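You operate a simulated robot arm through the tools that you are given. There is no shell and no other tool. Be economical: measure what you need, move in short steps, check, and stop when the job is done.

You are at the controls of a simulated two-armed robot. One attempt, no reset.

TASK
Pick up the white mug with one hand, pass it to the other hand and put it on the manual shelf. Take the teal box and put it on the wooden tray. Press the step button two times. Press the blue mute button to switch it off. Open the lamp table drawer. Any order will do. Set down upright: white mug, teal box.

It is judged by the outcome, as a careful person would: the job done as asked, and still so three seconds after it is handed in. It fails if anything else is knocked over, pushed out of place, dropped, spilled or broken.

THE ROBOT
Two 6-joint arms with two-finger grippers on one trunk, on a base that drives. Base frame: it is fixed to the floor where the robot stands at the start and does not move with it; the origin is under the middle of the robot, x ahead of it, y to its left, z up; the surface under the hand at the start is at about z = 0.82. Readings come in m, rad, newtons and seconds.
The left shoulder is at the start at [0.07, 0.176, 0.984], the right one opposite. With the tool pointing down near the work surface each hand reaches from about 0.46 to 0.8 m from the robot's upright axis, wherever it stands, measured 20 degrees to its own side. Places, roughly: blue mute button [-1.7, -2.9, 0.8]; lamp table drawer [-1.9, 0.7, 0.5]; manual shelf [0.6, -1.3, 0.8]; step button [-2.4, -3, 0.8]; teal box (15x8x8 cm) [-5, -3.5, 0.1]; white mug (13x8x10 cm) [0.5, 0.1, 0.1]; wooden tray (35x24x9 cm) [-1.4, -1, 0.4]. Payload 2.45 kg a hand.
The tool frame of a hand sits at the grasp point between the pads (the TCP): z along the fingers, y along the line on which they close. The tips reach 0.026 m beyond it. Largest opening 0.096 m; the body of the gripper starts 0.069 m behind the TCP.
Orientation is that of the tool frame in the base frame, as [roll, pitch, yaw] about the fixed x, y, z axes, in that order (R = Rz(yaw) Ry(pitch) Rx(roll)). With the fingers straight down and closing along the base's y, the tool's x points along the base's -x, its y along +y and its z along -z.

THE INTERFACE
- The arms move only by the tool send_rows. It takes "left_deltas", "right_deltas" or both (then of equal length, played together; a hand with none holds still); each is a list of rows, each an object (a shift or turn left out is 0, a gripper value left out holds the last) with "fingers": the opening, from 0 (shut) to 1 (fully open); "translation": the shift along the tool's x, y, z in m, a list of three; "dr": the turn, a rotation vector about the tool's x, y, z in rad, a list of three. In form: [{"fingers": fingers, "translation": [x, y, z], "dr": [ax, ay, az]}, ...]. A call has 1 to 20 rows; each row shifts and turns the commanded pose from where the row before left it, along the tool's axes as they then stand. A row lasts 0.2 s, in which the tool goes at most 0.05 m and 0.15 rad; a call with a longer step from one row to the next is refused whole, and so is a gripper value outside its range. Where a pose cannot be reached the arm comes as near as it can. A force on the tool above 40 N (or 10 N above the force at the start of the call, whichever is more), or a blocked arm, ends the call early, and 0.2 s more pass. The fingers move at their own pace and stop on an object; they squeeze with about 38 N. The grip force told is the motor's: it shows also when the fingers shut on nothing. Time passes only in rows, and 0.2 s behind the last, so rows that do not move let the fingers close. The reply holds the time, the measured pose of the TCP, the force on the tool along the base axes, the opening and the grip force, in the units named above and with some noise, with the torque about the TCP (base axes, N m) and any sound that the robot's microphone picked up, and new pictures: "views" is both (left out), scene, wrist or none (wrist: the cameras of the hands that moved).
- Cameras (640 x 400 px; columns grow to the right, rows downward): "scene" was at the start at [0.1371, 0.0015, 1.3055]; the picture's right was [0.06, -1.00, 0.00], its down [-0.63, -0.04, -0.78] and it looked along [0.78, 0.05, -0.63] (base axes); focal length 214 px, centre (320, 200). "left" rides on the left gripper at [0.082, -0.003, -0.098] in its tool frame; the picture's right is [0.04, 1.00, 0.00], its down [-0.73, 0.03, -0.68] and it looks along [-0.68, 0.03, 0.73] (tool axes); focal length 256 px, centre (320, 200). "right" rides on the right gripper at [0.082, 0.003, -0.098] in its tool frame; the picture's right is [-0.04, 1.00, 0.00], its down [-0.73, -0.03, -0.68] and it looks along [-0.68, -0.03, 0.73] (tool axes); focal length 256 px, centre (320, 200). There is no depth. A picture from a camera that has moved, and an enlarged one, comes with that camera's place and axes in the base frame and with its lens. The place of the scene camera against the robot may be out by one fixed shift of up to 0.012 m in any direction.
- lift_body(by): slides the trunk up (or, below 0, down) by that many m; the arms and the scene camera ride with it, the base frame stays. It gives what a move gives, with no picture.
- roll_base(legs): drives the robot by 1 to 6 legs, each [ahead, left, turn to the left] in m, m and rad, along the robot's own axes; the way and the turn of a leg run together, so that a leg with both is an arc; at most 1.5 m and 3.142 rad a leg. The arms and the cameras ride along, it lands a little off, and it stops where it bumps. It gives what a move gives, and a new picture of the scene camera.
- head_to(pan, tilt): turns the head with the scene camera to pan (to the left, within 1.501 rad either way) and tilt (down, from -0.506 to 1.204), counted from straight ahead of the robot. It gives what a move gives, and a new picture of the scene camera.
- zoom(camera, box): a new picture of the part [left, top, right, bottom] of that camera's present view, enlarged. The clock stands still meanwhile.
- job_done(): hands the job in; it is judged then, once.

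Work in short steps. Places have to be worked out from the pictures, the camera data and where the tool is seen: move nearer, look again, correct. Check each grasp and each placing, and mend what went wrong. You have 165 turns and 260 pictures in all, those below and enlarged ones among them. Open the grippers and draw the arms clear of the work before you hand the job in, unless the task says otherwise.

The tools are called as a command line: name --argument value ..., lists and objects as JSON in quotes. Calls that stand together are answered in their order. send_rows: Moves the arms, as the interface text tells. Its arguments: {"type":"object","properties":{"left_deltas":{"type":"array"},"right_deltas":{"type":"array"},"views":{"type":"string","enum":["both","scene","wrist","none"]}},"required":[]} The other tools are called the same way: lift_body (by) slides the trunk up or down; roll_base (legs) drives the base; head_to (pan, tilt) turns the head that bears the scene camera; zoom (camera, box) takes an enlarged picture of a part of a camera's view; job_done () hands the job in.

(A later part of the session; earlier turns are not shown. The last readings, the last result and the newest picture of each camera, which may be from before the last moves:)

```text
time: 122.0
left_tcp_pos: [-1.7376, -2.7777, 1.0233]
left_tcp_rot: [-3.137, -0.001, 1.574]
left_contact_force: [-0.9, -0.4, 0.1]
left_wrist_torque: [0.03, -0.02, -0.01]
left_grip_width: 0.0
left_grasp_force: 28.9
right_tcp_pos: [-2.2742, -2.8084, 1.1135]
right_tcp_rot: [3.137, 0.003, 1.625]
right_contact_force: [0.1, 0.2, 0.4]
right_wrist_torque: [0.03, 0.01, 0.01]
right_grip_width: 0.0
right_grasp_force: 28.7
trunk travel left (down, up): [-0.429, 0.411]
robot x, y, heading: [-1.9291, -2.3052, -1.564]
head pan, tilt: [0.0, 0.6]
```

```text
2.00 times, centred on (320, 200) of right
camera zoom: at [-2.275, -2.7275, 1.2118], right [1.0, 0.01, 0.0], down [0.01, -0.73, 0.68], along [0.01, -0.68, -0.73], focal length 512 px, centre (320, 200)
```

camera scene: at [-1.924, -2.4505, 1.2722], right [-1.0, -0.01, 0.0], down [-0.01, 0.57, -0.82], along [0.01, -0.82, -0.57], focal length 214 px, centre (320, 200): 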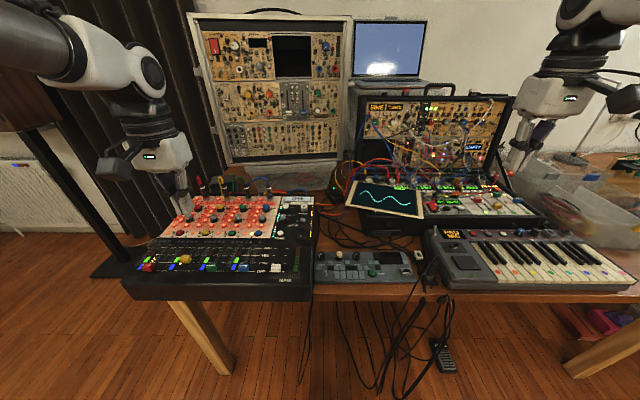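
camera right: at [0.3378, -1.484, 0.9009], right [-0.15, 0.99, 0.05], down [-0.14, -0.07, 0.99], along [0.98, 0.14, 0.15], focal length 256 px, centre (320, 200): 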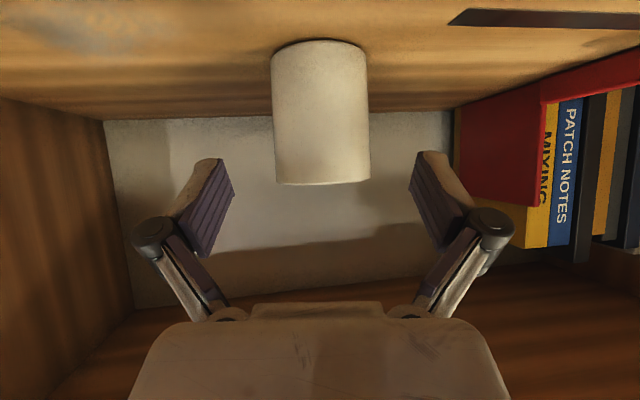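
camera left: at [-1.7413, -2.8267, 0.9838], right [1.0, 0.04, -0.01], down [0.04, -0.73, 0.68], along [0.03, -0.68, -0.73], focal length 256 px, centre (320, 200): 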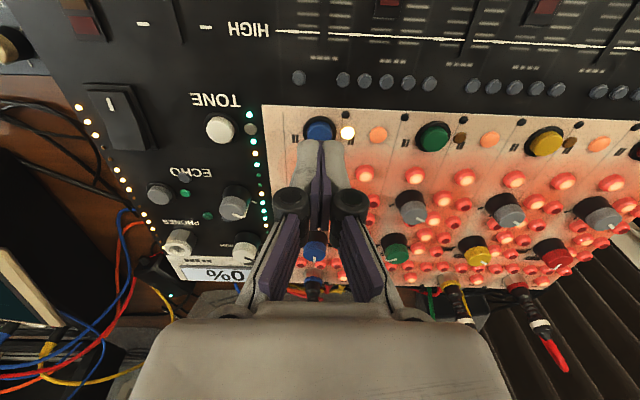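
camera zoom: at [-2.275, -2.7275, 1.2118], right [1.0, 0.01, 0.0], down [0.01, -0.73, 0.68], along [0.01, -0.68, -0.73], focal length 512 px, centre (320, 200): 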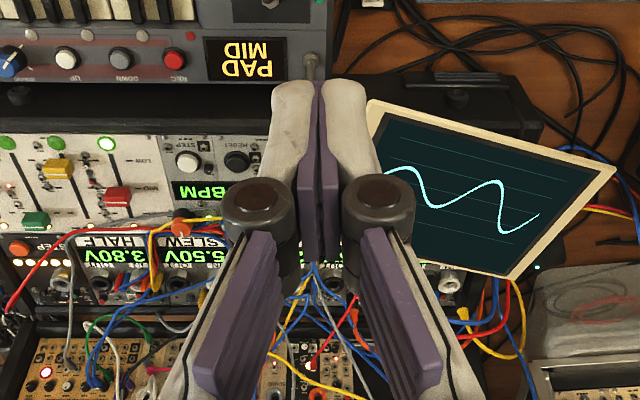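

Mute is off. Two labels read "STEP" (white button and an orange one further away); the given place [-2.4, -3] matches the white one. Zoom to confirm.

zoom --camera "right" --box '[160, 150, 290, 231]'

zoom --camera "scene" --box '[400, 180, 480, 230]'

```text
4.92 times, centred on (225, 190) of right
camera zoom: at [-2.275, -2.7275, 1.2118], right [1.0, 0.01, 0.0], down [0.01, -0.73, 0.68], along [0.01, -0.68, -0.73], focal length 1260 px, centre (788, 247)
```

zoom: 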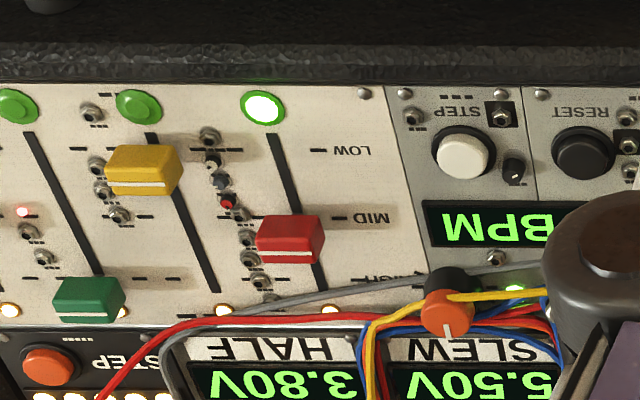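

```text
8.00 times, centred on (440, 205) of scene
camera zoom: at [-1.9238, -2.4513, 1.272], right [-1.0, -0.01, 0.0], down [-0.01, 0.57, -0.82], along [0.01, -0.82, -0.57], focal length 1716 px, centre (-640, 160)
```

zoom: 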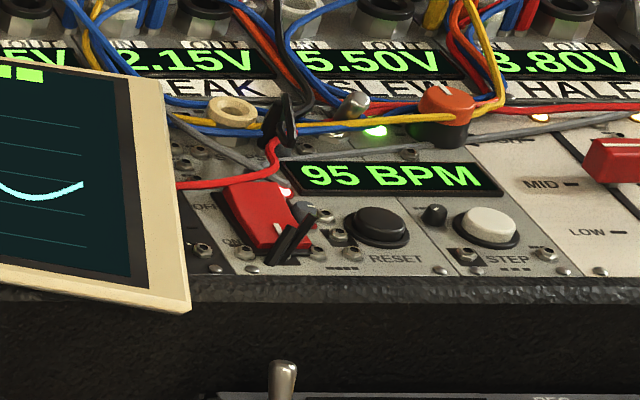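

White STEP at about [-2.40, -3.04, 0.83]. Strafe 0.27 m right and come 4 cm closer so the right hand reaches well.

roll_base --legs '[[0, -0.27, 0], [0.05, 0, 0]]'

send_rows --right_deltas '[{"translation": [0, 0.035, 0], "dr": [0, -0.1, 0]}, {"translation": [0, 0.035, 0], "dr": [0, -0.1, 0]}, {"translation": [0, 0.035, 0], "dr": [0, -0.1, 0]}, {"translation": [0, 0.035, 0]}, {}]' --views "both"

```text
time: 124.4
left_tcp_pos: [-2.0102, -2.8319, 1.0243]
left_tcp_rot: [-3.137, -0.001, 1.578]
left_contact_force: [-0.1, 0.3, 0.0]
left_wrist_torque: [0.02, -0.01, 0.0]
left_grip_width: 0.0002
left_grasp_force: 28.4
right_tcp_pos: [-2.5465, -2.8643, 1.1117]
right_tcp_rot: [3.137, 0.002, 1.629]
right_contact_force: [0.4, -0.3, 0.0]
right_wrist_torque: [0.03, 0.01, -0.03]
right_grip_width: 0.0
right_grasp_force: 28.9
trunk travel left (down, up): [-0.429, 0.411]
robot x, y, heading: [-2.2019, -2.3629, -1.556]
head pan, tilt: [0.0, 0.6]
camera scene: at [-2.1973, -2.505, 1.2721], right [-1.0, -0.01, 0.0], down [-0.01, 0.57, -0.82], along [0.01, -0.82, -0.57], focal length 214 px, centre (320, 200)
```

scene: 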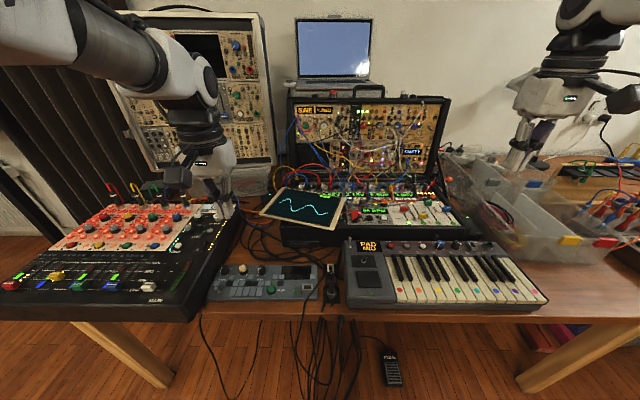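

```text
time: 125.6
left_tcp_pos: [-2.0114, -2.8312, 1.0254]
left_tcp_rot: [-3.136, -0.003, 1.58]
left_contact_force: [0.3, -0.2, 0.1]
left_wrist_torque: [-0.02, 0.0, -0.01]
left_grip_width: 0.0
left_grasp_force: 28.3
right_tcp_pos: [-2.4041, -2.9065, 1.1113]
right_tcp_rot: [3.137, 0.303, 1.626]
right_contact_force: [-0.1, 0.6, 0.1]
right_wrist_torque: [-0.03, -0.04, 0.01]
right_grip_width: 0.0002
right_grasp_force: 29.0
right hand out of reach, approached as far as the arm can: row 1, 2, 3
trunk travel left (down, up): [-0.429, 0.411]
robot x, y, heading: [-2.2009, -2.3612, -1.556]
head pan, tilt: [0.0, 0.6]
camera scene: at [-2.1982, -2.5035, 1.2722], right [-1.0, -0.01, 0.0], down [-0.01, 0.57, -0.82], along [0.01, -0.82, -0.57], focal length 214 px, centre (320, 200)
camera right: at [-2.4076, -2.7996, 1.1825], right [1.0, 0.02, 0.02], down [-0.01, -0.5, 0.87], along [0.03, -0.87, -0.5], focal length 256 px, centre (320, 200)
```

scene: 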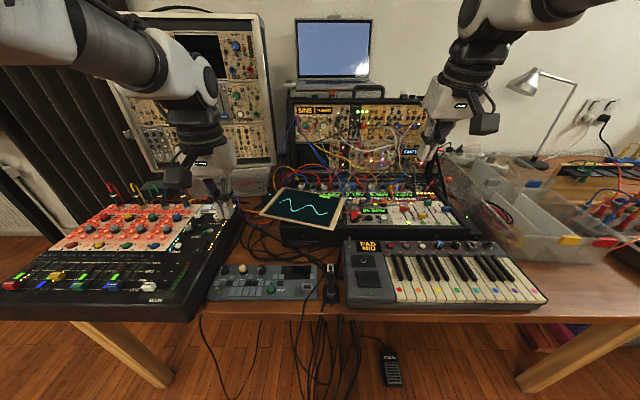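
right: 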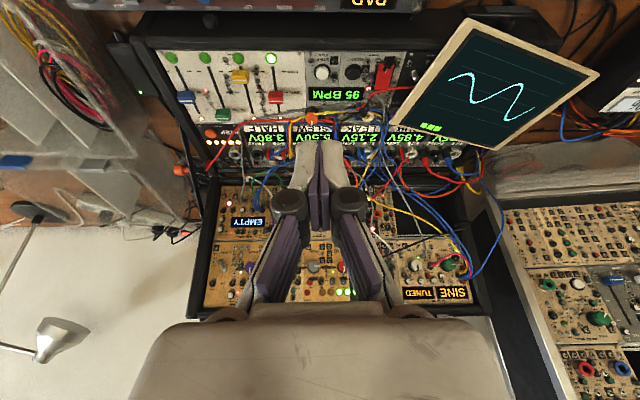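

STEP refined to ≈[-2.394, -3.031, 0.837]. Bring the right fingertips to hover ~3.5 cm above it.

send_rows --right_deltas '[{"translation": [-0.0083, 0.0004, 0.03945]}, {"translation": [-0.0083, 0.0004, 0.03945]}, {"translation": [-0.0083, 0.0004, 0.03945]}, {"translation": [-0.0083, 0.0004, 0.03945]}, {"translation": [-0.0083, 0.0004, 0.03945]}, {"translation": [-0.0083, 0.0004, 0.03945]}, {}]' --views "wrist"

zoom --camera "scene" --box '[340, 170, 436, 230]'

```text
time: 127.2
left_tcp_pos: [-2.0097, -2.8281, 1.0242]
left_tcp_rot: [-3.134, 0.001, 1.579]
left_contact_force: [0.2, 0.4, 1.5]
left_wrist_torque: [-0.02, -0.01, -0.04]
left_grip_width: 0.0
left_grasp_force: 28.6
right_tcp_pos: [-2.3996, -3.0215, 0.9046]
right_tcp_rot: [3.137, 0.306, 1.628]
right_contact_force: [0.9, 0.4, 0.9]
right_wrist_torque: [-0.03, 0.0, 0.02]
right_grip_width: 0.0001
right_grasp_force: 28.0
trunk travel left (down, up): [-0.429, 0.411]
robot x, y, heading: [-2.2023, -2.362, -1.555]
head pan, tilt: [0.0, 0.6]
camera right: at [-2.4014, -2.9143, 0.9733], right [1.0, 0.02, 0.02], down [0.0, -0.5, 0.87], along [0.02, -0.87, -0.5], focal length 256 px, centre (320, 200)
```

right: 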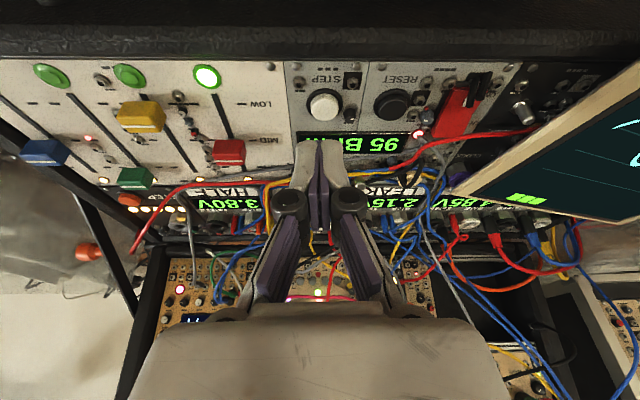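

```text
6.67 times, centred on (388, 200) of scene
camera zoom: at [-2.1967, -2.5022, 1.2724], right [-1.0, -0.01, 0.0], down [-0.01, 0.56, -0.83], along [0.01, -0.83, -0.56], focal length 1430 px, centre (-133, 200)
```

zoom: 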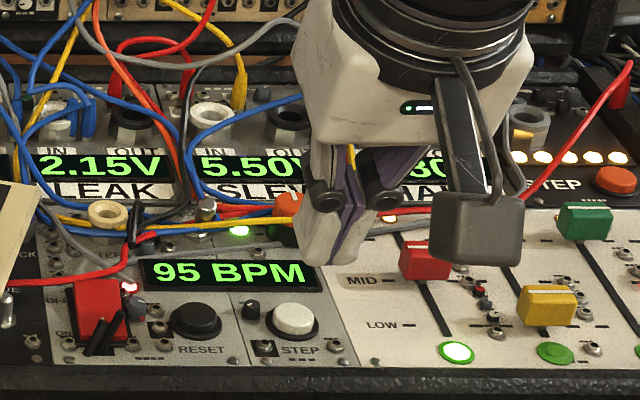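

Slight shift of 5 mm toward +x and descend to just above the button.

send_rows --right_deltas '[{"translation": [0.0045, 0.005, 0.0143]}, {"translation": [0.0045, 0, 0.0143]}, {}]' --views "wrist"

zoom --camera "scene" --box '[350, 185, 414, 225]'

```text
time: 128.0
left_tcp_pos: [-2.0091, -2.8301, 1.0241]
left_tcp_rot: [-3.137, -0.003, 1.578]
left_contact_force: [0.6, -0.1, 0.3]
left_wrist_torque: [0.01, -0.02, 0.0]
left_grip_width: 0.0
left_grasp_force: 28.2
right_tcp_pos: [-2.3919, -3.0214, 0.8736]
right_tcp_rot: [3.136, 0.304, 1.627]
right_contact_force: [-0.2, 0.2, 0.2]
right_wrist_torque: [0.02, 0.04, 0.0]
right_grip_width: 0.0
right_grasp_force: 29.2
trunk travel left (down, up): [-0.429, 0.411]
robot x, y, heading: [-2.1971, -2.3584, -1.557]
head pan, tilt: [0.0, 0.6]
camera right: at [-2.3949, -2.9138, 0.9439], right [1.0, 0.02, 0.02], down [0.0, -0.5, 0.87], along [0.02, -0.87, -0.5], focal length 256 px, centre (320, 200)
```

right: 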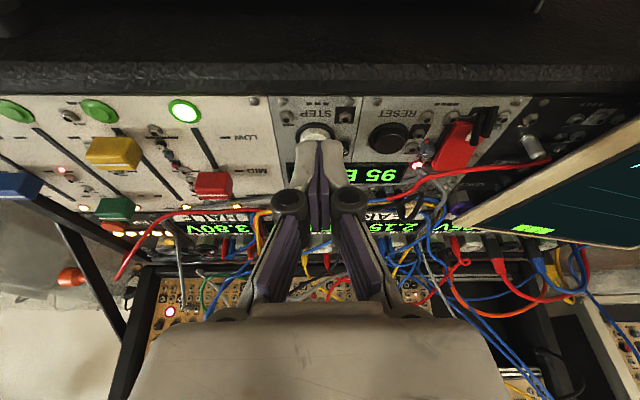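

```text
10.00 times, centred on (382, 205) of scene
camera zoom: at [-2.1969, -2.5035, 1.2723], right [-1.0, -0.01, 0.0], down [-0.01, 0.56, -0.82], along [0.01, -0.82, -0.57], focal length 2145 px, centre (-300, 150)
```

zoom: 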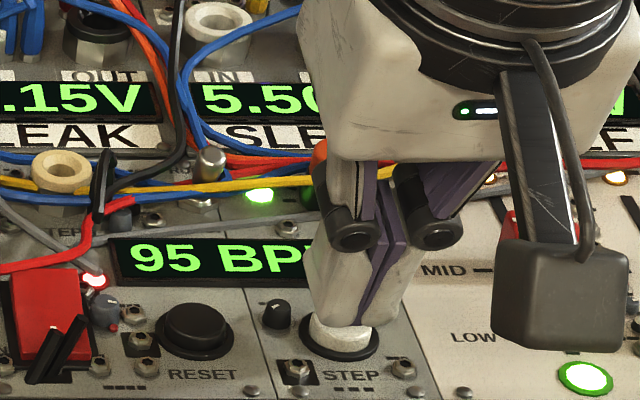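

Well placed over the button. Press down in 4 mm rows.

send_rows --right_deltas '[{"translation": [0.0012, 0.001, 0.0038]}, {"translation": [0.0012, 0, 0.0038]}, {}]' --views "none"

zoom --camera "scene" --box '[350, 185, 414, 225]'

```text
time: 128.8
left_tcp_pos: [-2.0103, -2.8289, 1.0252]
left_tcp_rot: [-3.136, 0.0, 1.578]
left_contact_force: [-0.3, 0.2, -0.4]
left_wrist_torque: [-0.02, 0.0, -0.02]
left_grip_width: 0.0001
left_grasp_force: 28.4
right_tcp_pos: [-2.3907, -3.0213, 0.8666]
right_tcp_rot: [3.135, 0.304, 1.629]
right_contact_force: [0.4, 0.6, -0.6]
right_wrist_torque: [-0.01, 0.01, 0.04]
right_grip_width: 0.0
right_grasp_force: 28.2
trunk travel left (down, up): [-0.429, 0.411]
robot x, y, heading: [-2.1975, -2.3639, -1.561]
head pan, tilt: [0.0, 0.6]
```

```text
10.00 times, centred on (382, 205) of scene
camera zoom: at [-2.1969, -2.5036, 1.2722], right [-1.0, -0.01, 0.0], down [-0.01, 0.57, -0.82], along [0.01, -0.82, -0.57], focal length 2145 px, centre (-300, 150)
```

zoom: 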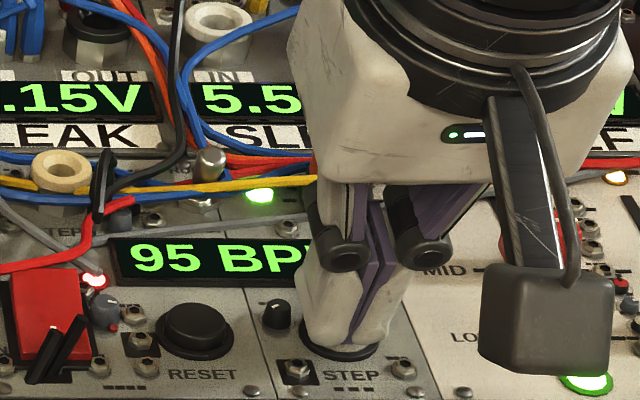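

Lowest corner of the tilted tip is near the button's front; shift 6 mm forward, then press on.

send_rows --right_deltas '[{"translation": [-0.0057, 0.001, 0.0018]}, {"translation": [0.0009, 0, 0.0029]}, {"translation": [0.0009, 0, 0.0029]}, {}]' --views "none"

zoom --camera "scene" --box '[350, 185, 414, 225]'

```text
time: 129.8
left_tcp_pos: [-2.0096, -2.8294, 1.0247]
left_tcp_rot: [-3.136, -0.003, 1.58]
left_contact_force: [0.8, 0.4, 0.1]
left_wrist_torque: [-0.02, -0.01, 0.02]
left_grip_width: 0.0001
left_grasp_force: 28.3
right_tcp_pos: [-2.3884, -3.026, 0.8601]
right_tcp_rot: [3.136, 0.304, 1.628]
right_contact_force: [-0.2, 0.1, 2.0]
right_wrist_torque: [0.05, 0.02, 0.02]
right_grip_width: 0.0
right_grasp_force: 28.3
trunk travel left (down, up): [-0.429, 0.411]
robot x, y, heading: [-2.2002, -2.3598, -1.554]
head pan, tilt: [0.0, 0.6]
heard: click
```

```text
10.00 times, centred on (382, 205) of scene
camera zoom: at [-2.1969, -2.5034, 1.2723], right [-1.0, -0.01, 0.0], down [-0.01, 0.56, -0.83], along [0.01, -0.82, -0.56], focal length 2145 px, centre (-300, 150)
```

zoom: 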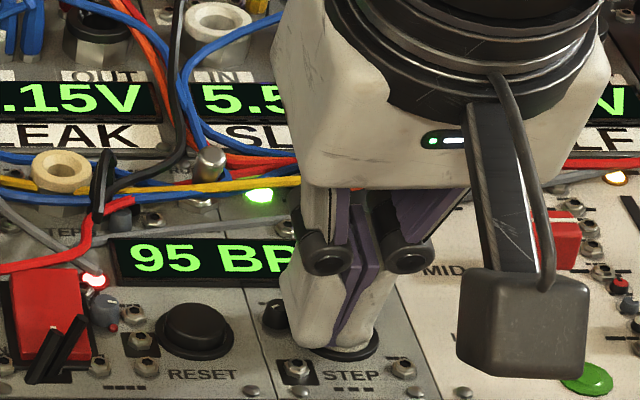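

First click heard, and the first step LED changed. Lift 2 cm to release fully.

send_rows --right_deltas '[{"translation": [-0.003, 0, -0.0096]}, {"translation": [-0.003, -0.003, -0.0096]}, {}, {}]' --views "none"

zoom --camera "scene" --box '[350, 170, 462, 240]'

```text
time: 130.8
left_tcp_pos: [-2.0094, -2.8299, 1.0254]
left_tcp_rot: [-3.138, -0.001, 1.576]
left_contact_force: [0.1, -0.3, 0.0]
left_wrist_torque: [-0.01, 0.01, -0.01]
left_grip_width: 0.0
left_grasp_force: 28.2
right_tcp_pos: [-2.3927, -3.0259, 0.8816]
right_tcp_rot: [3.136, 0.304, 1.627]
right_contact_force: [-0.3, -0.5, 1.0]
right_wrist_torque: [-0.01, 0.0, 0.02]
right_grip_width: 0.0
right_grasp_force: 28.1
trunk travel left (down, up): [-0.429, 0.411]
robot x, y, heading: [-2.2009, -2.3562, -1.563]
head pan, tilt: [0.0, 0.6]
```

```text
5.71 times, centred on (406, 205) of scene
camera zoom: at [-2.1971, -2.5035, 1.2723], right [-1.0, -0.01, 0.0], down [-0.01, 0.56, -0.83], along [0.01, -0.82, -0.57], focal length 1226 px, centre (-171, 171)
```

zoom: 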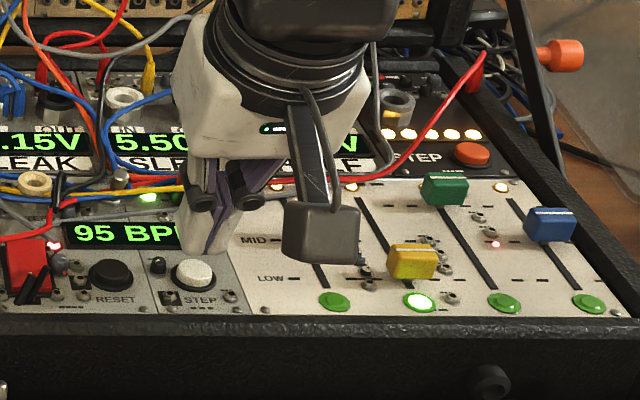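

The lamp moved to step 2. Second press: down ~21–22 mm.

send_rows --right_deltas '[{"translation": [0.0027, 0.001, 0.0086]}, {"translation": [0.0021, 0, 0.0067]}, {"translation": [0.0009, 0, 0.0029]}, {"translation": [0.0009, 0, 0.0029]}, {}]' --views "none"

zoom --camera "scene" --box '[350, 170, 462, 240]'

```text
time: 132.0
left_tcp_pos: [-2.0094, -2.8298, 1.0241]
left_tcp_rot: [-3.136, 0.0, 1.578]
left_contact_force: [-0.1, 0.0, 0.1]
left_wrist_torque: [-0.01, -0.02, -0.02]
left_grip_width: 0.0
left_grasp_force: 28.8
right_tcp_pos: [-2.3899, -3.0263, 0.8595]
right_tcp_rot: [3.136, 0.305, 1.628]
right_contact_force: [-0.3, -0.7, 2.1]
right_wrist_torque: [-0.01, 0.0, 0.03]
right_grip_width: 0.0
right_grasp_force: 28.6
trunk travel left (down, up): [-0.429, 0.411]
robot x, y, heading: [-2.1999, -2.357, -1.558]
head pan, tilt: [0.0, 0.6]
heard: click
```

```text
5.71 times, centred on (406, 205) of scene
camera zoom: at [-2.1969, -2.5032, 1.2723], right [-1.0, -0.01, 0.0], down [-0.01, 0.56, -0.83], along [0.01, -0.83, -0.56], focal length 1226 px, centre (-171, 171)
```

zoom: 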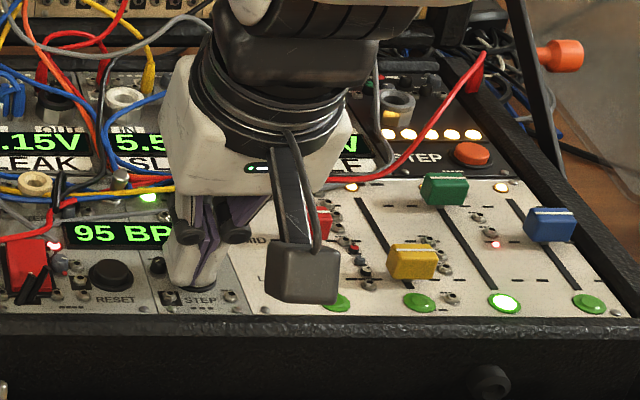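

Second click, step 3 lit. Raise straight up, then back the base away.

send_rows --right_deltas '[{"translation": [-0.006, 0, -0.019]}, {"translation": [-0.0119, 0, -0.038]}, {"translation": [-0.0119, 0, -0.038]}, {"translation": [-0.0119, 0, -0.038]}, {"translation": [-0.0119, 0, -0.038]}, {"dr": [0, 0.1, 0], "translation": [0.03, 0, 0]}, {"dr": [0, 0.1, 0], "translation": [0.03, 0, 0]}, {"dr": [0, 0.1, 0], "translation": [0.03, 0, 0]}, {"translation": [0.03, 0, 0]}, {}]' --views "none"

roll_base --legs '[[-0.4, 0, 0]]'

head_to --pan -1.2 --tilt 0.5

```text
time: 134.2
left_tcp_pos: [-2.0089, -2.8321, 1.0248]
left_tcp_rot: [-3.136, -0.002, 1.578]
left_contact_force: [-0.4, -0.5, -1.5]
left_wrist_torque: [-0.01, 0.0, -0.02]
left_grip_width: 0.0
left_grasp_force: 29.2
right_tcp_pos: [-2.398, -2.9084, 1.0201]
right_tcp_rot: [3.135, 0.001, 1.629]
right_contact_force: [0.3, -0.2, -0.3]
right_wrist_torque: [0.02, 0.01, 0.03]
right_grip_width: 0.0001
right_grasp_force: 27.7
trunk travel left (down, up): [-0.429, 0.411]
robot x, y, heading: [-2.2, -2.3611, -1.556]
head pan, tilt: [0.0, 0.6]
```

```text
time: 136.7
left_tcp_pos: [-2.0185, -2.4351, 1.0259]
left_tcp_rot: [-3.137, 0.001, 1.565]
left_contact_force: [-0.6, 0.4, 0.1]
left_wrist_torque: [-0.02, -0.01, 0.04]
left_grip_width: 0.0
left_grasp_force: 28.8
right_tcp_pos: [-2.4086, -2.5076, 1.0217]
right_tcp_rot: [3.137, 0.005, 1.615]
right_contact_force: [0.0, 0.5, 0.2]
right_wrist_torque: [0.0, 0.01, -0.01]
right_grip_width: 0.0
right_grasp_force: 28.6
trunk travel left (down, up): [-0.429, 0.411]
robot x, y, heading: [-2.2035, -1.966, -1.568]
head pan, tilt: [0.0, 0.6]
camera scene: at [-2.2019, -2.1062, 1.2723], right [-1.0, 0.0, 0.0], down [0.0, 0.56, -0.83], along [0.0, -0.83, -0.56], focal length 214 px, centre (320, 200)
```

scene: 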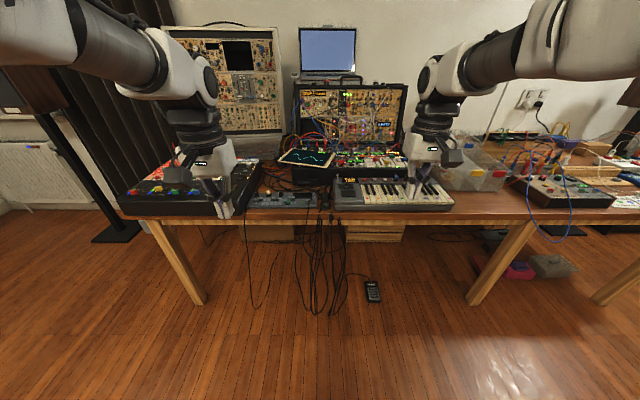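

```text
time: 138.1
left_tcp_pos: [-2.0177, -2.4351, 1.0253]
left_tcp_rot: [-3.137, -0.003, 1.565]
left_contact_force: [0.2, -0.2, -0.6]
left_wrist_torque: [0.03, -0.03, -0.03]
left_grip_width: 0.0002
left_grasp_force: 28.3
right_tcp_pos: [-2.4081, -2.5087, 1.0197]
right_tcp_rot: [3.137, 0.003, 1.617]
right_contact_force: [1.0, -0.4, 0.1]
right_wrist_torque: [0.02, 0.06, 0.0]
right_grip_width: 0.0001
right_grasp_force: 28.6
trunk travel left (down, up): [-0.429, 0.411]
robot x, y, heading: [-2.202, -1.9628, -1.561]
head pan, tilt: [-1.201, 0.499]
camera scene: at [-2.2868, -2.0516, 1.2813], right [-0.36, 0.93, 0.0], down [0.45, 0.17, -0.88], along [-0.82, -0.32, -0.48], focal length 214 px, centre (320, 200)
```

scene: 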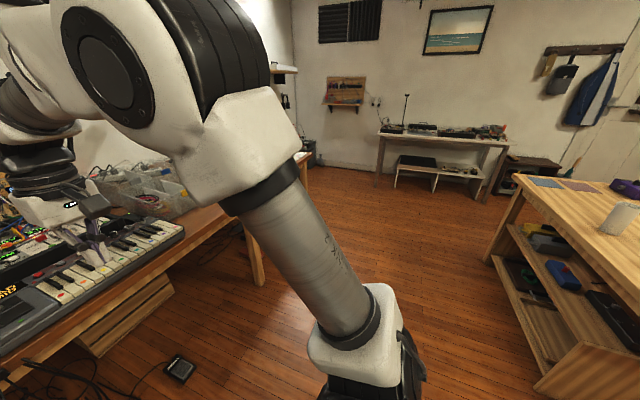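

Corridor between the desk and workbench is clear at y≈−2. Turn right and drive toward the teal box.

roll_base --legs '[[0, 0, -1.571], [1.2, 0, 0]]'

head_to --pan 0.4 --tilt 0.5

```text
time: 148.1
left_tcp_pos: [-3.9147, -2.2443, 1.0244]
left_tcp_rot: [-3.136, -0.002, 0.045]
left_contact_force: [-0.3, -0.1, 0.3]
left_wrist_torque: [0.02, -0.05, -0.01]
left_grip_width: 0.0
left_grasp_force: 28.6
right_tcp_pos: [-4.006, -1.8583, 1.0217]
right_tcp_rot: [3.135, 0.004, 0.097]
right_contact_force: [-0.7, -0.1, 0.1]
right_wrist_torque: [0.02, -0.03, 0.02]
right_grip_width: 0.0
right_grasp_force: 28.6
trunk travel left (down, up): [-0.429, 0.411]
robot x, y, heading: [-3.4568, -2.0346, -3.088]
head pan, tilt: [-1.201, 0.499]
camera scene: at [-3.5389, -1.9592, 1.2813], right [0.91, 0.41, 0.0], down [0.2, -0.44, -0.88], along [-0.36, 0.8, -0.48], focal length 214 px, centre (320, 200)
```

scene: 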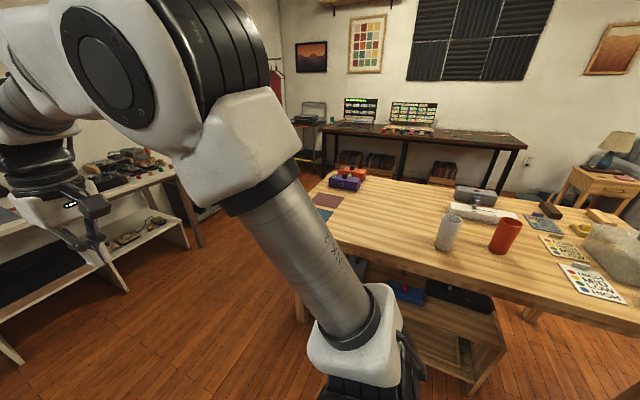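

```text
time: 149.8
left_tcp_pos: [-3.9148, -2.2452, 1.0249]
left_tcp_rot: [-3.136, -0.002, 0.045]
left_contact_force: [0.0, 1.2, 0.6]
left_wrist_torque: [-0.01, 0.03, -0.04]
left_grip_width: 0.0
left_grasp_force: 28.7
right_tcp_pos: [-4.0066, -1.8574, 1.0215]
right_tcp_rot: [3.135, 0.004, 0.095]
right_contact_force: [0.1, 1.0, 0.1]
right_wrist_torque: [-0.01, -0.01, 0.01]
right_grip_width: 0.0
right_grasp_force: 28.2
trunk travel left (down, up): [-0.429, 0.411]
robot x, y, heading: [-3.4527, -2.0376, -3.086]
head pan, tilt: [0.4, 0.499]
camera scene: at [-3.5832, -2.0819, 1.2813], right [-0.44, 0.9, 0.0], down [0.43, 0.21, -0.88], along [-0.79, -0.38, -0.48], focal length 214 px, centre (320, 200)
```

scene: 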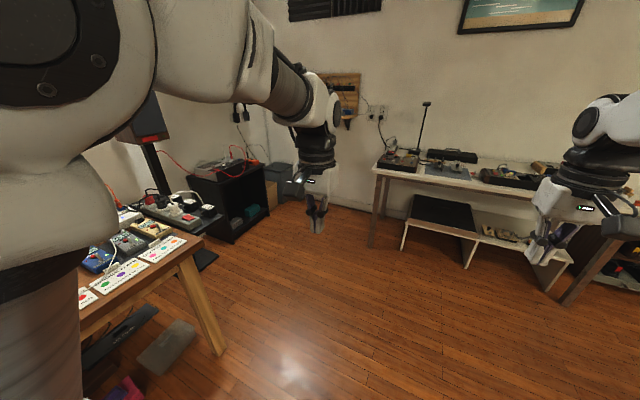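

The teal box should be inside the black open stand ahead-left. Zoom.

zoom --camera "scene" --box '[170, 130, 330, 260]'

```text
3.08 times, centred on (250, 195) of scene
camera zoom: at [-3.5832, -2.0819, 1.2813], right [-0.44, 0.9, 0.0], down [0.43, 0.21, -0.88], along [-0.79, -0.38, -0.48], focal length 660 px, centre (535, 215)
```

zoom: 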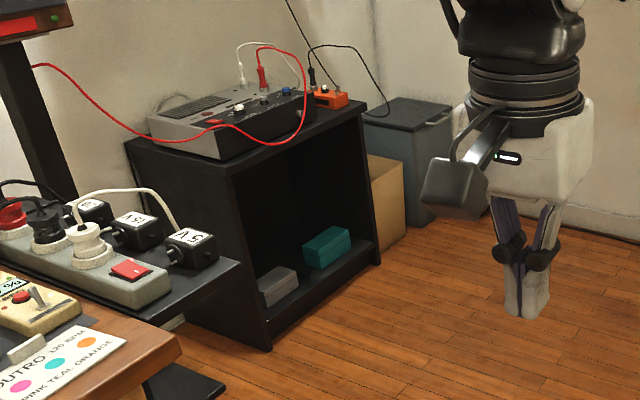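

The teal box lies in the black open cabinet (front face y≈−3.43, opening toward +y), box at ≈[-4.98, -3.53]. Drive to open floor, turn to face −y, and sidestep in front of it.

roll_base --legs '[[0.75, 0, 0], [0, 0, 1.516], [0, -0.5, 0]]'

head_to --pan -0.1 --tilt 0.7

```text
time: 160.2
left_tcp_pos: [-4.5155, -2.5466, 1.0247]
left_tcp_rot: [-3.138, -0.003, 1.574]
left_contact_force: [0.4, 0.7, 0.5]
left_wrist_torque: [0.01, -0.01, 0.0]
left_grip_width: 0.0
left_grasp_force: 28.7
right_tcp_pos: [-4.9043, -2.6242, 1.0208]
right_tcp_rot: [3.137, 0.004, 1.626]
right_contact_force: [0.2, -0.5, -0.1]
right_wrist_torque: [0.0, -0.01, 0.0]
right_grip_width: 0.0002
right_grasp_force: 28.8
trunk travel left (down, up): [-0.429, 0.411]
robot x, y, heading: [-4.7028, -2.0752, -1.561]
head pan, tilt: [0.4, 0.499]
camera scene: at [-4.6658, -2.2152, 1.2813], right [-0.92, -0.4, 0.0], down [-0.19, 0.44, -0.88], along [0.35, -0.81, -0.48], focal length 214 px, centre (320, 200)
```

scene: 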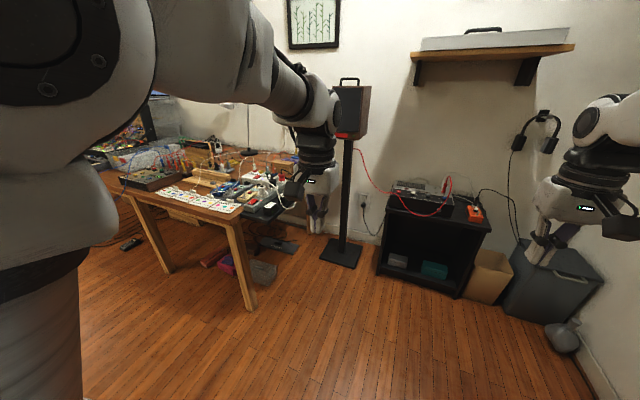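

```text
time: 161.1
left_tcp_pos: [-4.5148, -2.5471, 1.0246]
left_tcp_rot: [-3.136, -0.004, 1.573]
left_contact_force: [-0.4, 0.5, 0.5]
left_wrist_torque: [0.0, 0.0, -0.01]
left_grip_width: 0.0003
left_grasp_force: 28.6
right_tcp_pos: [-4.9031, -2.6243, 1.0215]
right_tcp_rot: [3.136, 0.003, 1.625]
right_contact_force: [0.1, -0.6, -0.1]
right_wrist_torque: [-0.02, -0.01, -0.02]
right_grip_width: 0.0
right_grasp_force: 28.5
trunk travel left (down, up): [-0.429, 0.411]
robot x, y, heading: [-4.7056, -2.0745, -1.559]
head pan, tilt: [-0.099, 0.7]
camera scene: at [-4.709, -2.2164, 1.2636], right [-1.0, 0.09, 0.0], down [0.06, 0.64, -0.77], along [-0.07, -0.76, -0.64], focal length 214 px, centre (320, 200)
```

scene: 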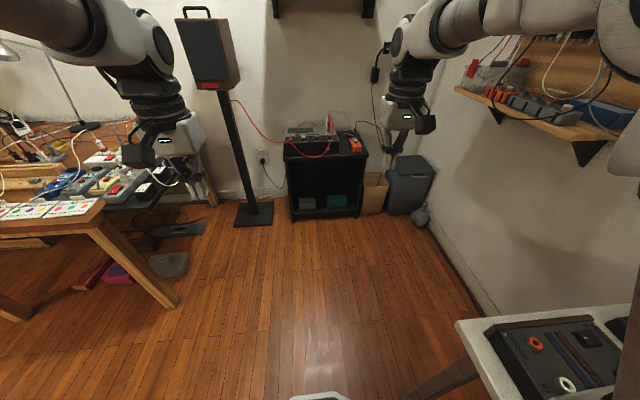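

zoom --camera "scene" --box '[260, 120, 420, 230]'

```text
3.64 times, centred on (340, 175) of scene
camera zoom: at [-4.709, -2.2164, 1.2636], right [-1.0, 0.09, 0.0], down [0.06, 0.64, -0.77], along [-0.07, -0.76, -0.64], focal length 780 px, centre (247, 291)
```

zoom: 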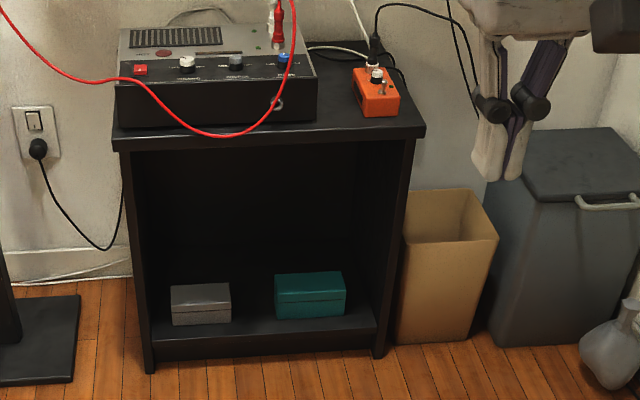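

Measured: shelf z≈0.095, teal box centre ≈[-4.964, -3.54, 0.135], long side along x, cabinet underside z≈0.555. I'll grip it across its depth with a vertical tool yawed 90°. Raise the left hand out of the way, and yaw the right hand.

send_rows --left_deltas '[{"translation": [0, -0.01, -0.035]}, {"translation": [0, -0.01, -0.035]}, {"translation": [0, -0.01, -0.035]}, {"translation": [0, -0.01, -0.035]}, {"translation": [0, -0.01, -0.035]}, {"translation": [0, 0, -0.035]}, {"translation": [0, 0, -0.035]}, {"translation": [0, 0, -0.035]}, {}, {}, {}, {}]' --right_deltas '[{"fingers": 1, "dr": [0, 0, 0.143]}, {"dr": [0, 0, 0.143]}, {"dr": [0, 0, 0.143]}, {"dr": [0, 0, 0.143]}, {"dr": [0, 0, 0.143]}, {"dr": [0, 0, 0.143]}, {"dr": [0, 0, 0.143]}, {"dr": [0, 0, 0.143]}, {"dr": [0, 0, 0.143]}, {"dr": [0, 0, 0.143]}, {"dr": [0, 0, 0.143]}, {}]' --views "scene"

```text
time: 163.7
left_tcp_pos: [-4.558, -2.5374, 1.2471]
left_tcp_rot: [-3.135, 0.002, 1.575]
left_contact_force: [0.6, -0.1, -0.2]
left_wrist_torque: [0.01, -0.01, -0.04]
left_grip_width: 0.0
left_grasp_force: 28.7
left hand out of reach, approached as far as the arm can: row 1, 7, 8
right_tcp_pos: [-4.9036, -2.6234, 1.0209]
right_tcp_rot: [3.138, -0.006, 0.049]
right_contact_force: [-0.5, 1.2, -0.6]
right_wrist_torque: [-0.01, 0.02, -0.01]
right_grip_width: 0.0963
right_grasp_force: 0.0
trunk travel left (down, up): [-0.429, 0.411]
robot x, y, heading: [-4.7039, -2.0782, -1.56]
head pan, tilt: [-0.099, 0.7]
camera scene: at [-4.7091, -2.2163, 1.2636], right [-1.0, 0.09, 0.0], down [0.06, 0.64, -0.76], along [-0.07, -0.76, -0.64], focal length 214 px, centre (320, 200)
```

scene: 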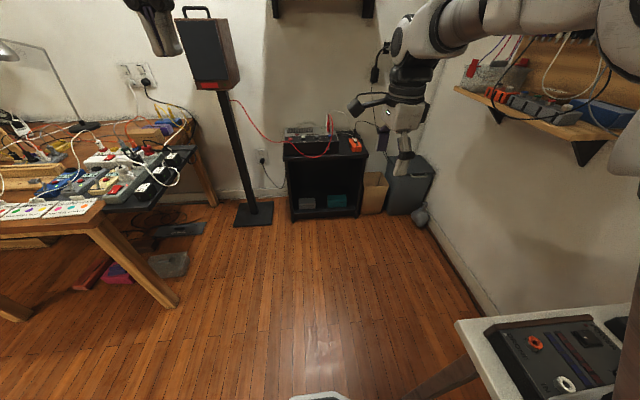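

Drive ahead past the side table first, then lower the trunk.

roll_base --legs '[[0.45, 0, 0]]'

lift_body --by -0.4

head_to --pan -0.2 --tilt 0.5

```text
time: 166.4
left_tcp_pos: [-4.5501, -2.9776, 1.2479]
left_tcp_rot: [-3.135, 0.0, 1.579]
left_contact_force: [0.0, -0.6, 0.8]
left_wrist_torque: [-0.01, 0.02, 0.0]
left_grip_width: 0.0
left_grasp_force: 28.6
right_tcp_pos: [-4.8952, -3.0645, 1.0215]
right_tcp_rot: [3.139, -0.006, 0.06]
right_contact_force: [-0.9, 0.1, -1.1]
right_wrist_torque: [-0.02, -0.02, 0.01]
right_grip_width: 0.096
right_grasp_force: 0.0
trunk travel left (down, up): [-0.429, 0.411]
robot x, y, heading: [-4.6999, -2.5139, -1.556]
head pan, tilt: [-0.099, 0.7]
camera scene: at [-4.7025, -2.6573, 1.2636], right [-1.0, 0.08, 0.0], down [0.05, 0.64, -0.76], along [-0.06, -0.76, -0.64], focal length 214 px, centre (320, 200)
```

scene: 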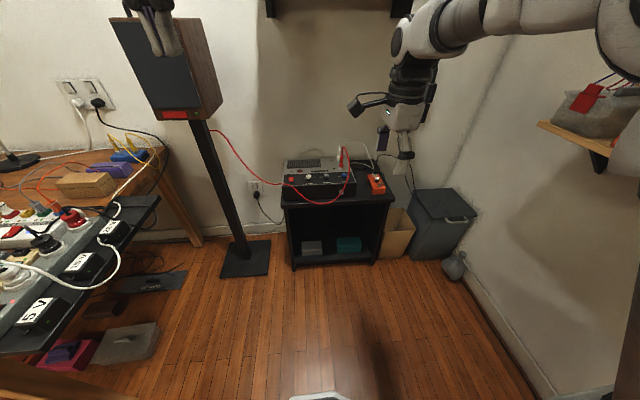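

```text
time: 170.2
left_tcp_pos: [-4.5492, -2.9773, 0.8472]
left_tcp_rot: [-3.135, 0.002, 1.58]
left_contact_force: [-0.3, 0.7, 1.0]
left_wrist_torque: [-0.02, -0.01, 0.0]
left_grip_width: 0.0
left_grasp_force: 28.5
right_tcp_pos: [-4.8946, -3.0646, 0.6214]
right_tcp_rot: [3.137, -0.006, 0.059]
right_contact_force: [-0.6, 0.3, -0.3]
right_wrist_torque: [-0.02, 0.0, -0.04]
right_grip_width: 0.0958
right_grasp_force: 0.0
trunk travel left (down, up): [-0.029, 0.811]
robot x, y, heading: [-4.7018, -2.5198, -1.556]
head pan, tilt: [-0.099, 0.7]
```

```text
time: 170.9
left_tcp_pos: [-4.55, -2.9771, 0.848]
left_tcp_rot: [-3.135, 0.002, 1.58]
left_contact_force: [-0.4, -0.1, 0.6]
left_wrist_torque: [0.03, -0.01, 0.01]
left_grip_width: 0.0
left_grasp_force: 28.6
right_tcp_pos: [-4.895, -3.0654, 0.6206]
right_tcp_rot: [3.137, -0.004, 0.055]
right_contact_force: [-0.8, -0.2, 0.0]
right_wrist_torque: [0.01, 0.0, -0.01]
right_grip_width: 0.0961
right_grasp_force: 0.1
trunk travel left (down, up): [-0.029, 0.811]
robot x, y, heading: [-4.7017, -2.5176, -1.554]
head pan, tilt: [-0.201, 0.499]
camera scene: at [-4.7121, -2.6616, 0.8813], right [-0.98, 0.18, 0.0], down [0.09, 0.47, -0.88], along [-0.16, -0.86, -0.48], focal length 214 px, centre (320, 200)
```

scene: 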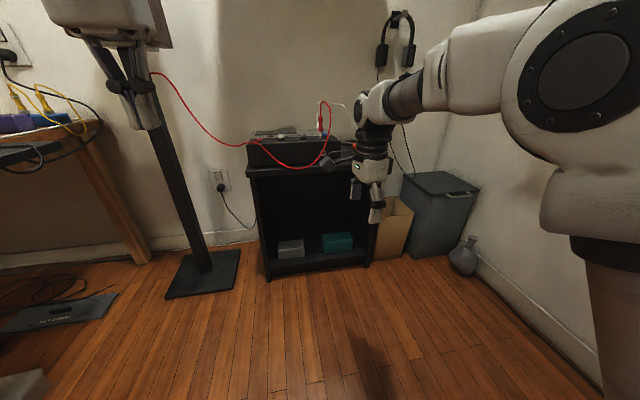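

zoom --camera "scene" --box '[230, 130, 400, 290]'

```text
2.50 times, centred on (315, 210) of scene
camera zoom: at [-4.7121, -2.6616, 0.8813], right [-0.98, 0.18, 0.0], down [0.09, 0.47, -0.88], along [-0.16, -0.86, -0.48], focal length 536 px, centre (332, 175)
```

zoom: 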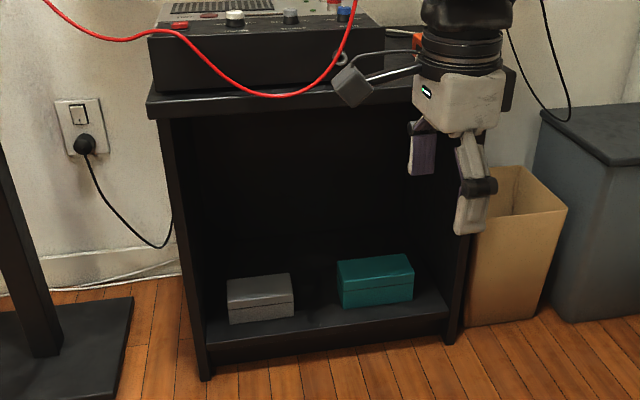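

Vertical clearance in the cabinet is tight for a vertical hand, so I'll use the left hand leaned sideways (tool pointing right-down ~32°, closing along y). First raise the right hand out of the way and sidestep right.

send_rows --right_deltas '[{"translation": [0, 0, -0.04], "fingers": 0}, {"translation": [0, 0, -0.04]}, {"translation": [0, 0, -0.04]}, {"translation": [0, 0, -0.04]}, {"translation": [0, 0, -0.04]}, {"translation": [0, 0, -0.04]}, {"translation": [0, 0, -0.04]}, {"translation": [0, 0, -0.04]}, {}, {}, {}]' --left_deltas '[{"fingers": 1, "dr": [0, 0, 0.14]}, {"dr": [0, 0, 0.14]}, {"dr": [0, 0, 0.14]}, {"dr": [0, 0, 0.14]}, {"dr": [0, 0, 0.14]}, {"dr": [0, 0, 0.14]}, {"dr": [0, 0, 0.14]}, {"dr": [0, 0, 0.14]}, {"dr": [0, 0, 0.14]}, {"dr": [0, 0, 0.14]}, {"dr": [0, 0, 0.14]}]' --views "none"

roll_base --legs '[[0, -0.22, 0]]'

```text
time: 173.3
left_tcp_pos: [-4.5496, -2.9773, 0.8471]
left_tcp_rot: [3.138, 0.008, 0.035]
left_contact_force: [0.2, 0.5, 0.3]
left_wrist_torque: [0.03, -0.04, 0.02]
left_grip_width: 0.0962
left_grasp_force: 0.1
right_tcp_pos: [-4.9036, -3.0172, 0.8428]
right_tcp_rot: [3.134, -0.005, 0.057]
right_contact_force: [0.0, -0.8, -0.1]
right_wrist_torque: [-0.02, 0.01, 0.03]
right_grip_width: 0.0001
right_grasp_force: 28.5
right hand out of reach, approached as far as the arm can: row 5, 6, 7, 8
trunk travel left (down, up): [-0.029, 0.811]
robot x, y, heading: [-4.6966, -2.5159, -1.557]
head pan, tilt: [-0.201, 0.499]
```

```text
time: 174.8
left_tcp_pos: [-4.7238, -2.9881, 0.8492]
left_tcp_rot: [3.138, 0.004, 0.015]
left_contact_force: [0.0, 1.2, 0.9]
left_wrist_torque: [0.0, -0.03, 0.01]
left_grip_width: 0.096
left_grasp_force: 0.1
right_tcp_pos: [-5.0779, -3.0208, 0.8425]
right_tcp_rot: [3.133, -0.006, 0.033]
right_contact_force: [-0.3, -0.3, -0.1]
right_wrist_torque: [0.01, 0.06, -0.06]
right_grip_width: 0.0001
right_grasp_force: 27.9
trunk travel left (down, up): [-0.029, 0.811]
robot x, y, heading: [-4.8626, -2.5276, -1.577]
head pan, tilt: [-0.201, 0.499]
stopped in leg 1: the robot was blocked; the commanded pose is now the measured one
camera scene: at [-4.8783, -2.6696, 0.8813], right [-0.98, 0.2, 0.0], down [0.1, 0.47, -0.88], along [-0.18, -0.86, -0.48], focal length 214 px, centre (320, 200)
```

scene: 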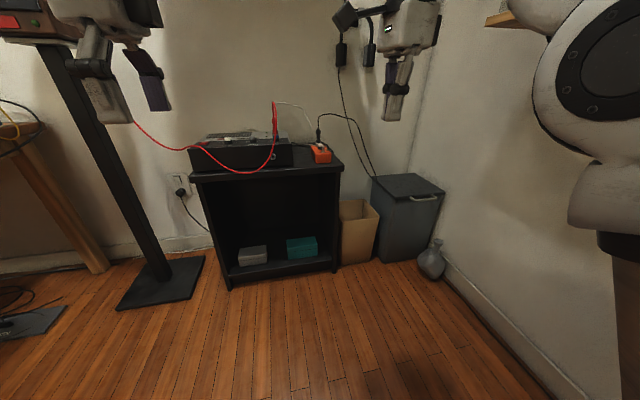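

Something blocked the sidestep (likely the right elbow near the wall shelf). Back off 4 cm and look right.

roll_base --legs '[[0, 0.04, 0]]'

head_to --pan -1.2 --tilt 0.2

```text
time: 175.7
left_tcp_pos: [-4.6839, -2.9882, 0.8479]
left_tcp_rot: [3.137, 0.004, 0.016]
left_contact_force: [-0.5, 0.1, 0.6]
left_wrist_torque: [-0.01, 0.03, 0.01]
left_grip_width: 0.0958
left_grasp_force: 0.1
right_tcp_pos: [-5.0381, -3.0213, 0.8425]
right_tcp_rot: [3.134, -0.005, 0.035]
right_contact_force: [-0.3, -0.1, 0.3]
right_wrist_torque: [-0.03, 0.02, 0.0]
right_grip_width: 0.0
right_grasp_force: 28.5
trunk travel left (down, up): [-0.029, 0.811]
robot x, y, heading: [-4.8198, -2.5272, -1.572]
head pan, tilt: [-0.201, 0.499]
camera scene: at [-4.8387, -2.6699, 0.8813], right [-0.98, 0.2, 0.0], down [0.1, 0.47, -0.88], along [-0.18, -0.86, -0.48], focal length 214 px, centre (320, 200)
```

scene: 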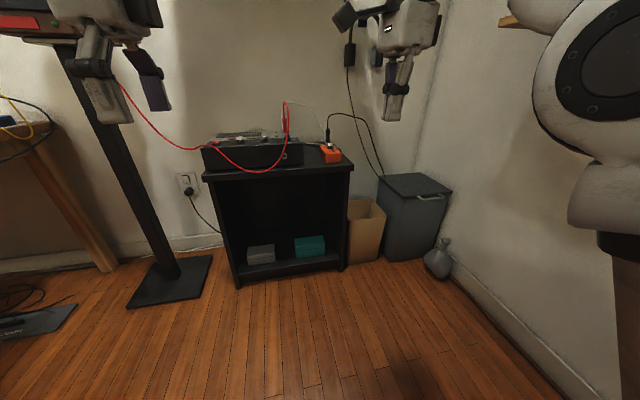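

```text
time: 177.0
left_tcp_pos: [-4.6841, -2.9892, 0.8482]
left_tcp_rot: [3.138, 0.004, 0.018]
left_contact_force: [-0.2, -0.5, -0.9]
left_wrist_torque: [0.0, -0.03, 0.03]
left_grip_width: 0.0958
left_grasp_force: 0.0
right_tcp_pos: [-5.0382, -3.0195, 0.8424]
right_tcp_rot: [3.135, -0.007, 0.036]
right_contact_force: [-0.3, -0.9, -0.9]
right_wrist_torque: [-0.03, 0.02, 0.02]
right_grip_width: 0.0001
right_grasp_force: 28.0
trunk travel left (down, up): [-0.029, 0.811]
robot x, y, heading: [-4.8232, -2.5257, -1.574]
head pan, tilt: [-1.201, 0.201]
camera scene: at [-4.9074, -2.6141, 0.909], right [-0.36, 0.93, 0.0], down [0.19, 0.07, -0.98], along [-0.92, -0.35, -0.2], focal length 214 px, centre (320, 200)
```

scene: 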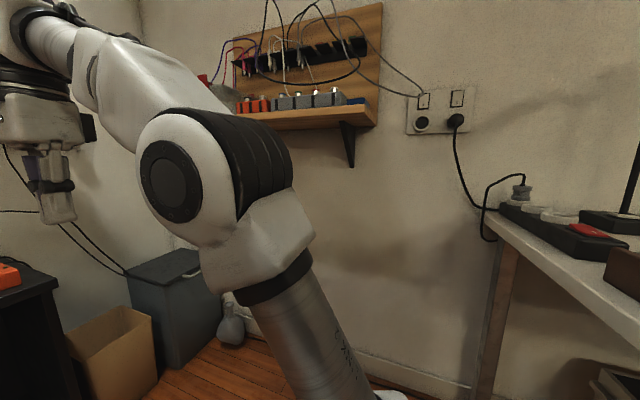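

The elbow had neared the pedal shelf; nothing moved. I'll stay at this x and use the left hand across. Lean the left tool and lower it in front of the cabinet.

send_rows --left_deltas '[{"dr": [0, -0.14, 0]}, {"dr": [0, -0.14, 0]}, {"dr": [0, -0.14, 0]}, {"dr": [0, -0.14, 0]}, {"translation": [0.0241, 0, 0.0385]}, {"translation": [0.0241, 0, 0.0385]}, {"translation": [0.0241, 0, 0.0385]}, {"translation": [0.0241, 0, 0.0385]}, {"translation": [0.0241, 0, 0.0385]}, {"translation": [0.0241, 0, 0.0385]}, {"translation": [0.0241, 0, 0.0385]}, {"translation": [0.0241, 0, 0.0385]}, {"translation": [0.0241, 0, 0.0385]}, {}]' --views "none"

head_to --pan -0.1 --tilt 0.55

```text
time: 180.0
left_tcp_pos: [-4.6882, -3.0113, 0.4431]
left_tcp_rot: [3.136, 0.566, 0.014]
left_contact_force: [-0.2, -0.9, 0.7]
left_wrist_torque: [-0.01, -0.02, 0.01]
left_grip_width: 0.096
left_grasp_force: 0.0
left hand out of reach, approached as far as the arm can: row 5, 6
right_tcp_pos: [-5.0391, -3.0206, 0.8428]
right_tcp_rot: [3.134, -0.006, 0.035]
right_contact_force: [-0.1, -0.3, 0.2]
right_wrist_torque: [0.0, 0.03, 0.0]
right_grip_width: 0.0001
right_grasp_force: 28.0
trunk travel left (down, up): [-0.029, 0.811]
robot x, y, heading: [-4.8204, -2.5294, -1.573]
head pan, tilt: [-1.201, 0.201]
```

```text
time: 181.3
left_tcp_pos: [-4.6897, -3.013, 0.4427]
left_tcp_rot: [3.135, 0.565, 0.015]
left_contact_force: [-0.1, -0.9, 0.0]
left_wrist_torque: [0.02, 0.0, 0.02]
left_grip_width: 0.0963
left_grasp_force: 0.1
right_tcp_pos: [-5.0379, -3.021, 0.8417]
right_tcp_rot: [3.135, -0.004, 0.035]
right_contact_force: [-0.3, 0.0, -0.8]
right_wrist_torque: [0.0, -0.03, -0.01]
right_grip_width: 0.0
right_grasp_force: 28.3
trunk travel left (down, up): [-0.029, 0.811]
robot x, y, heading: [-4.8201, -2.5271, -1.573]
head pan, tilt: [-0.099, 0.55]
camera scene: at [-4.8299, -2.6702, 0.8768], right [-0.99, 0.11, 0.0], down [0.06, 0.52, -0.85], along [-0.09, -0.85, -0.52], focal length 214 px, centre (320, 200)
```

scene: 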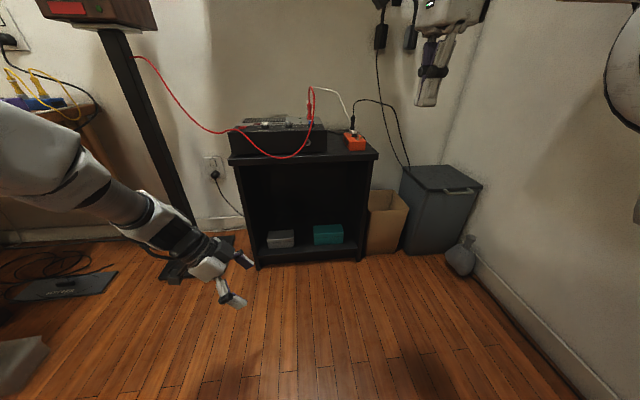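

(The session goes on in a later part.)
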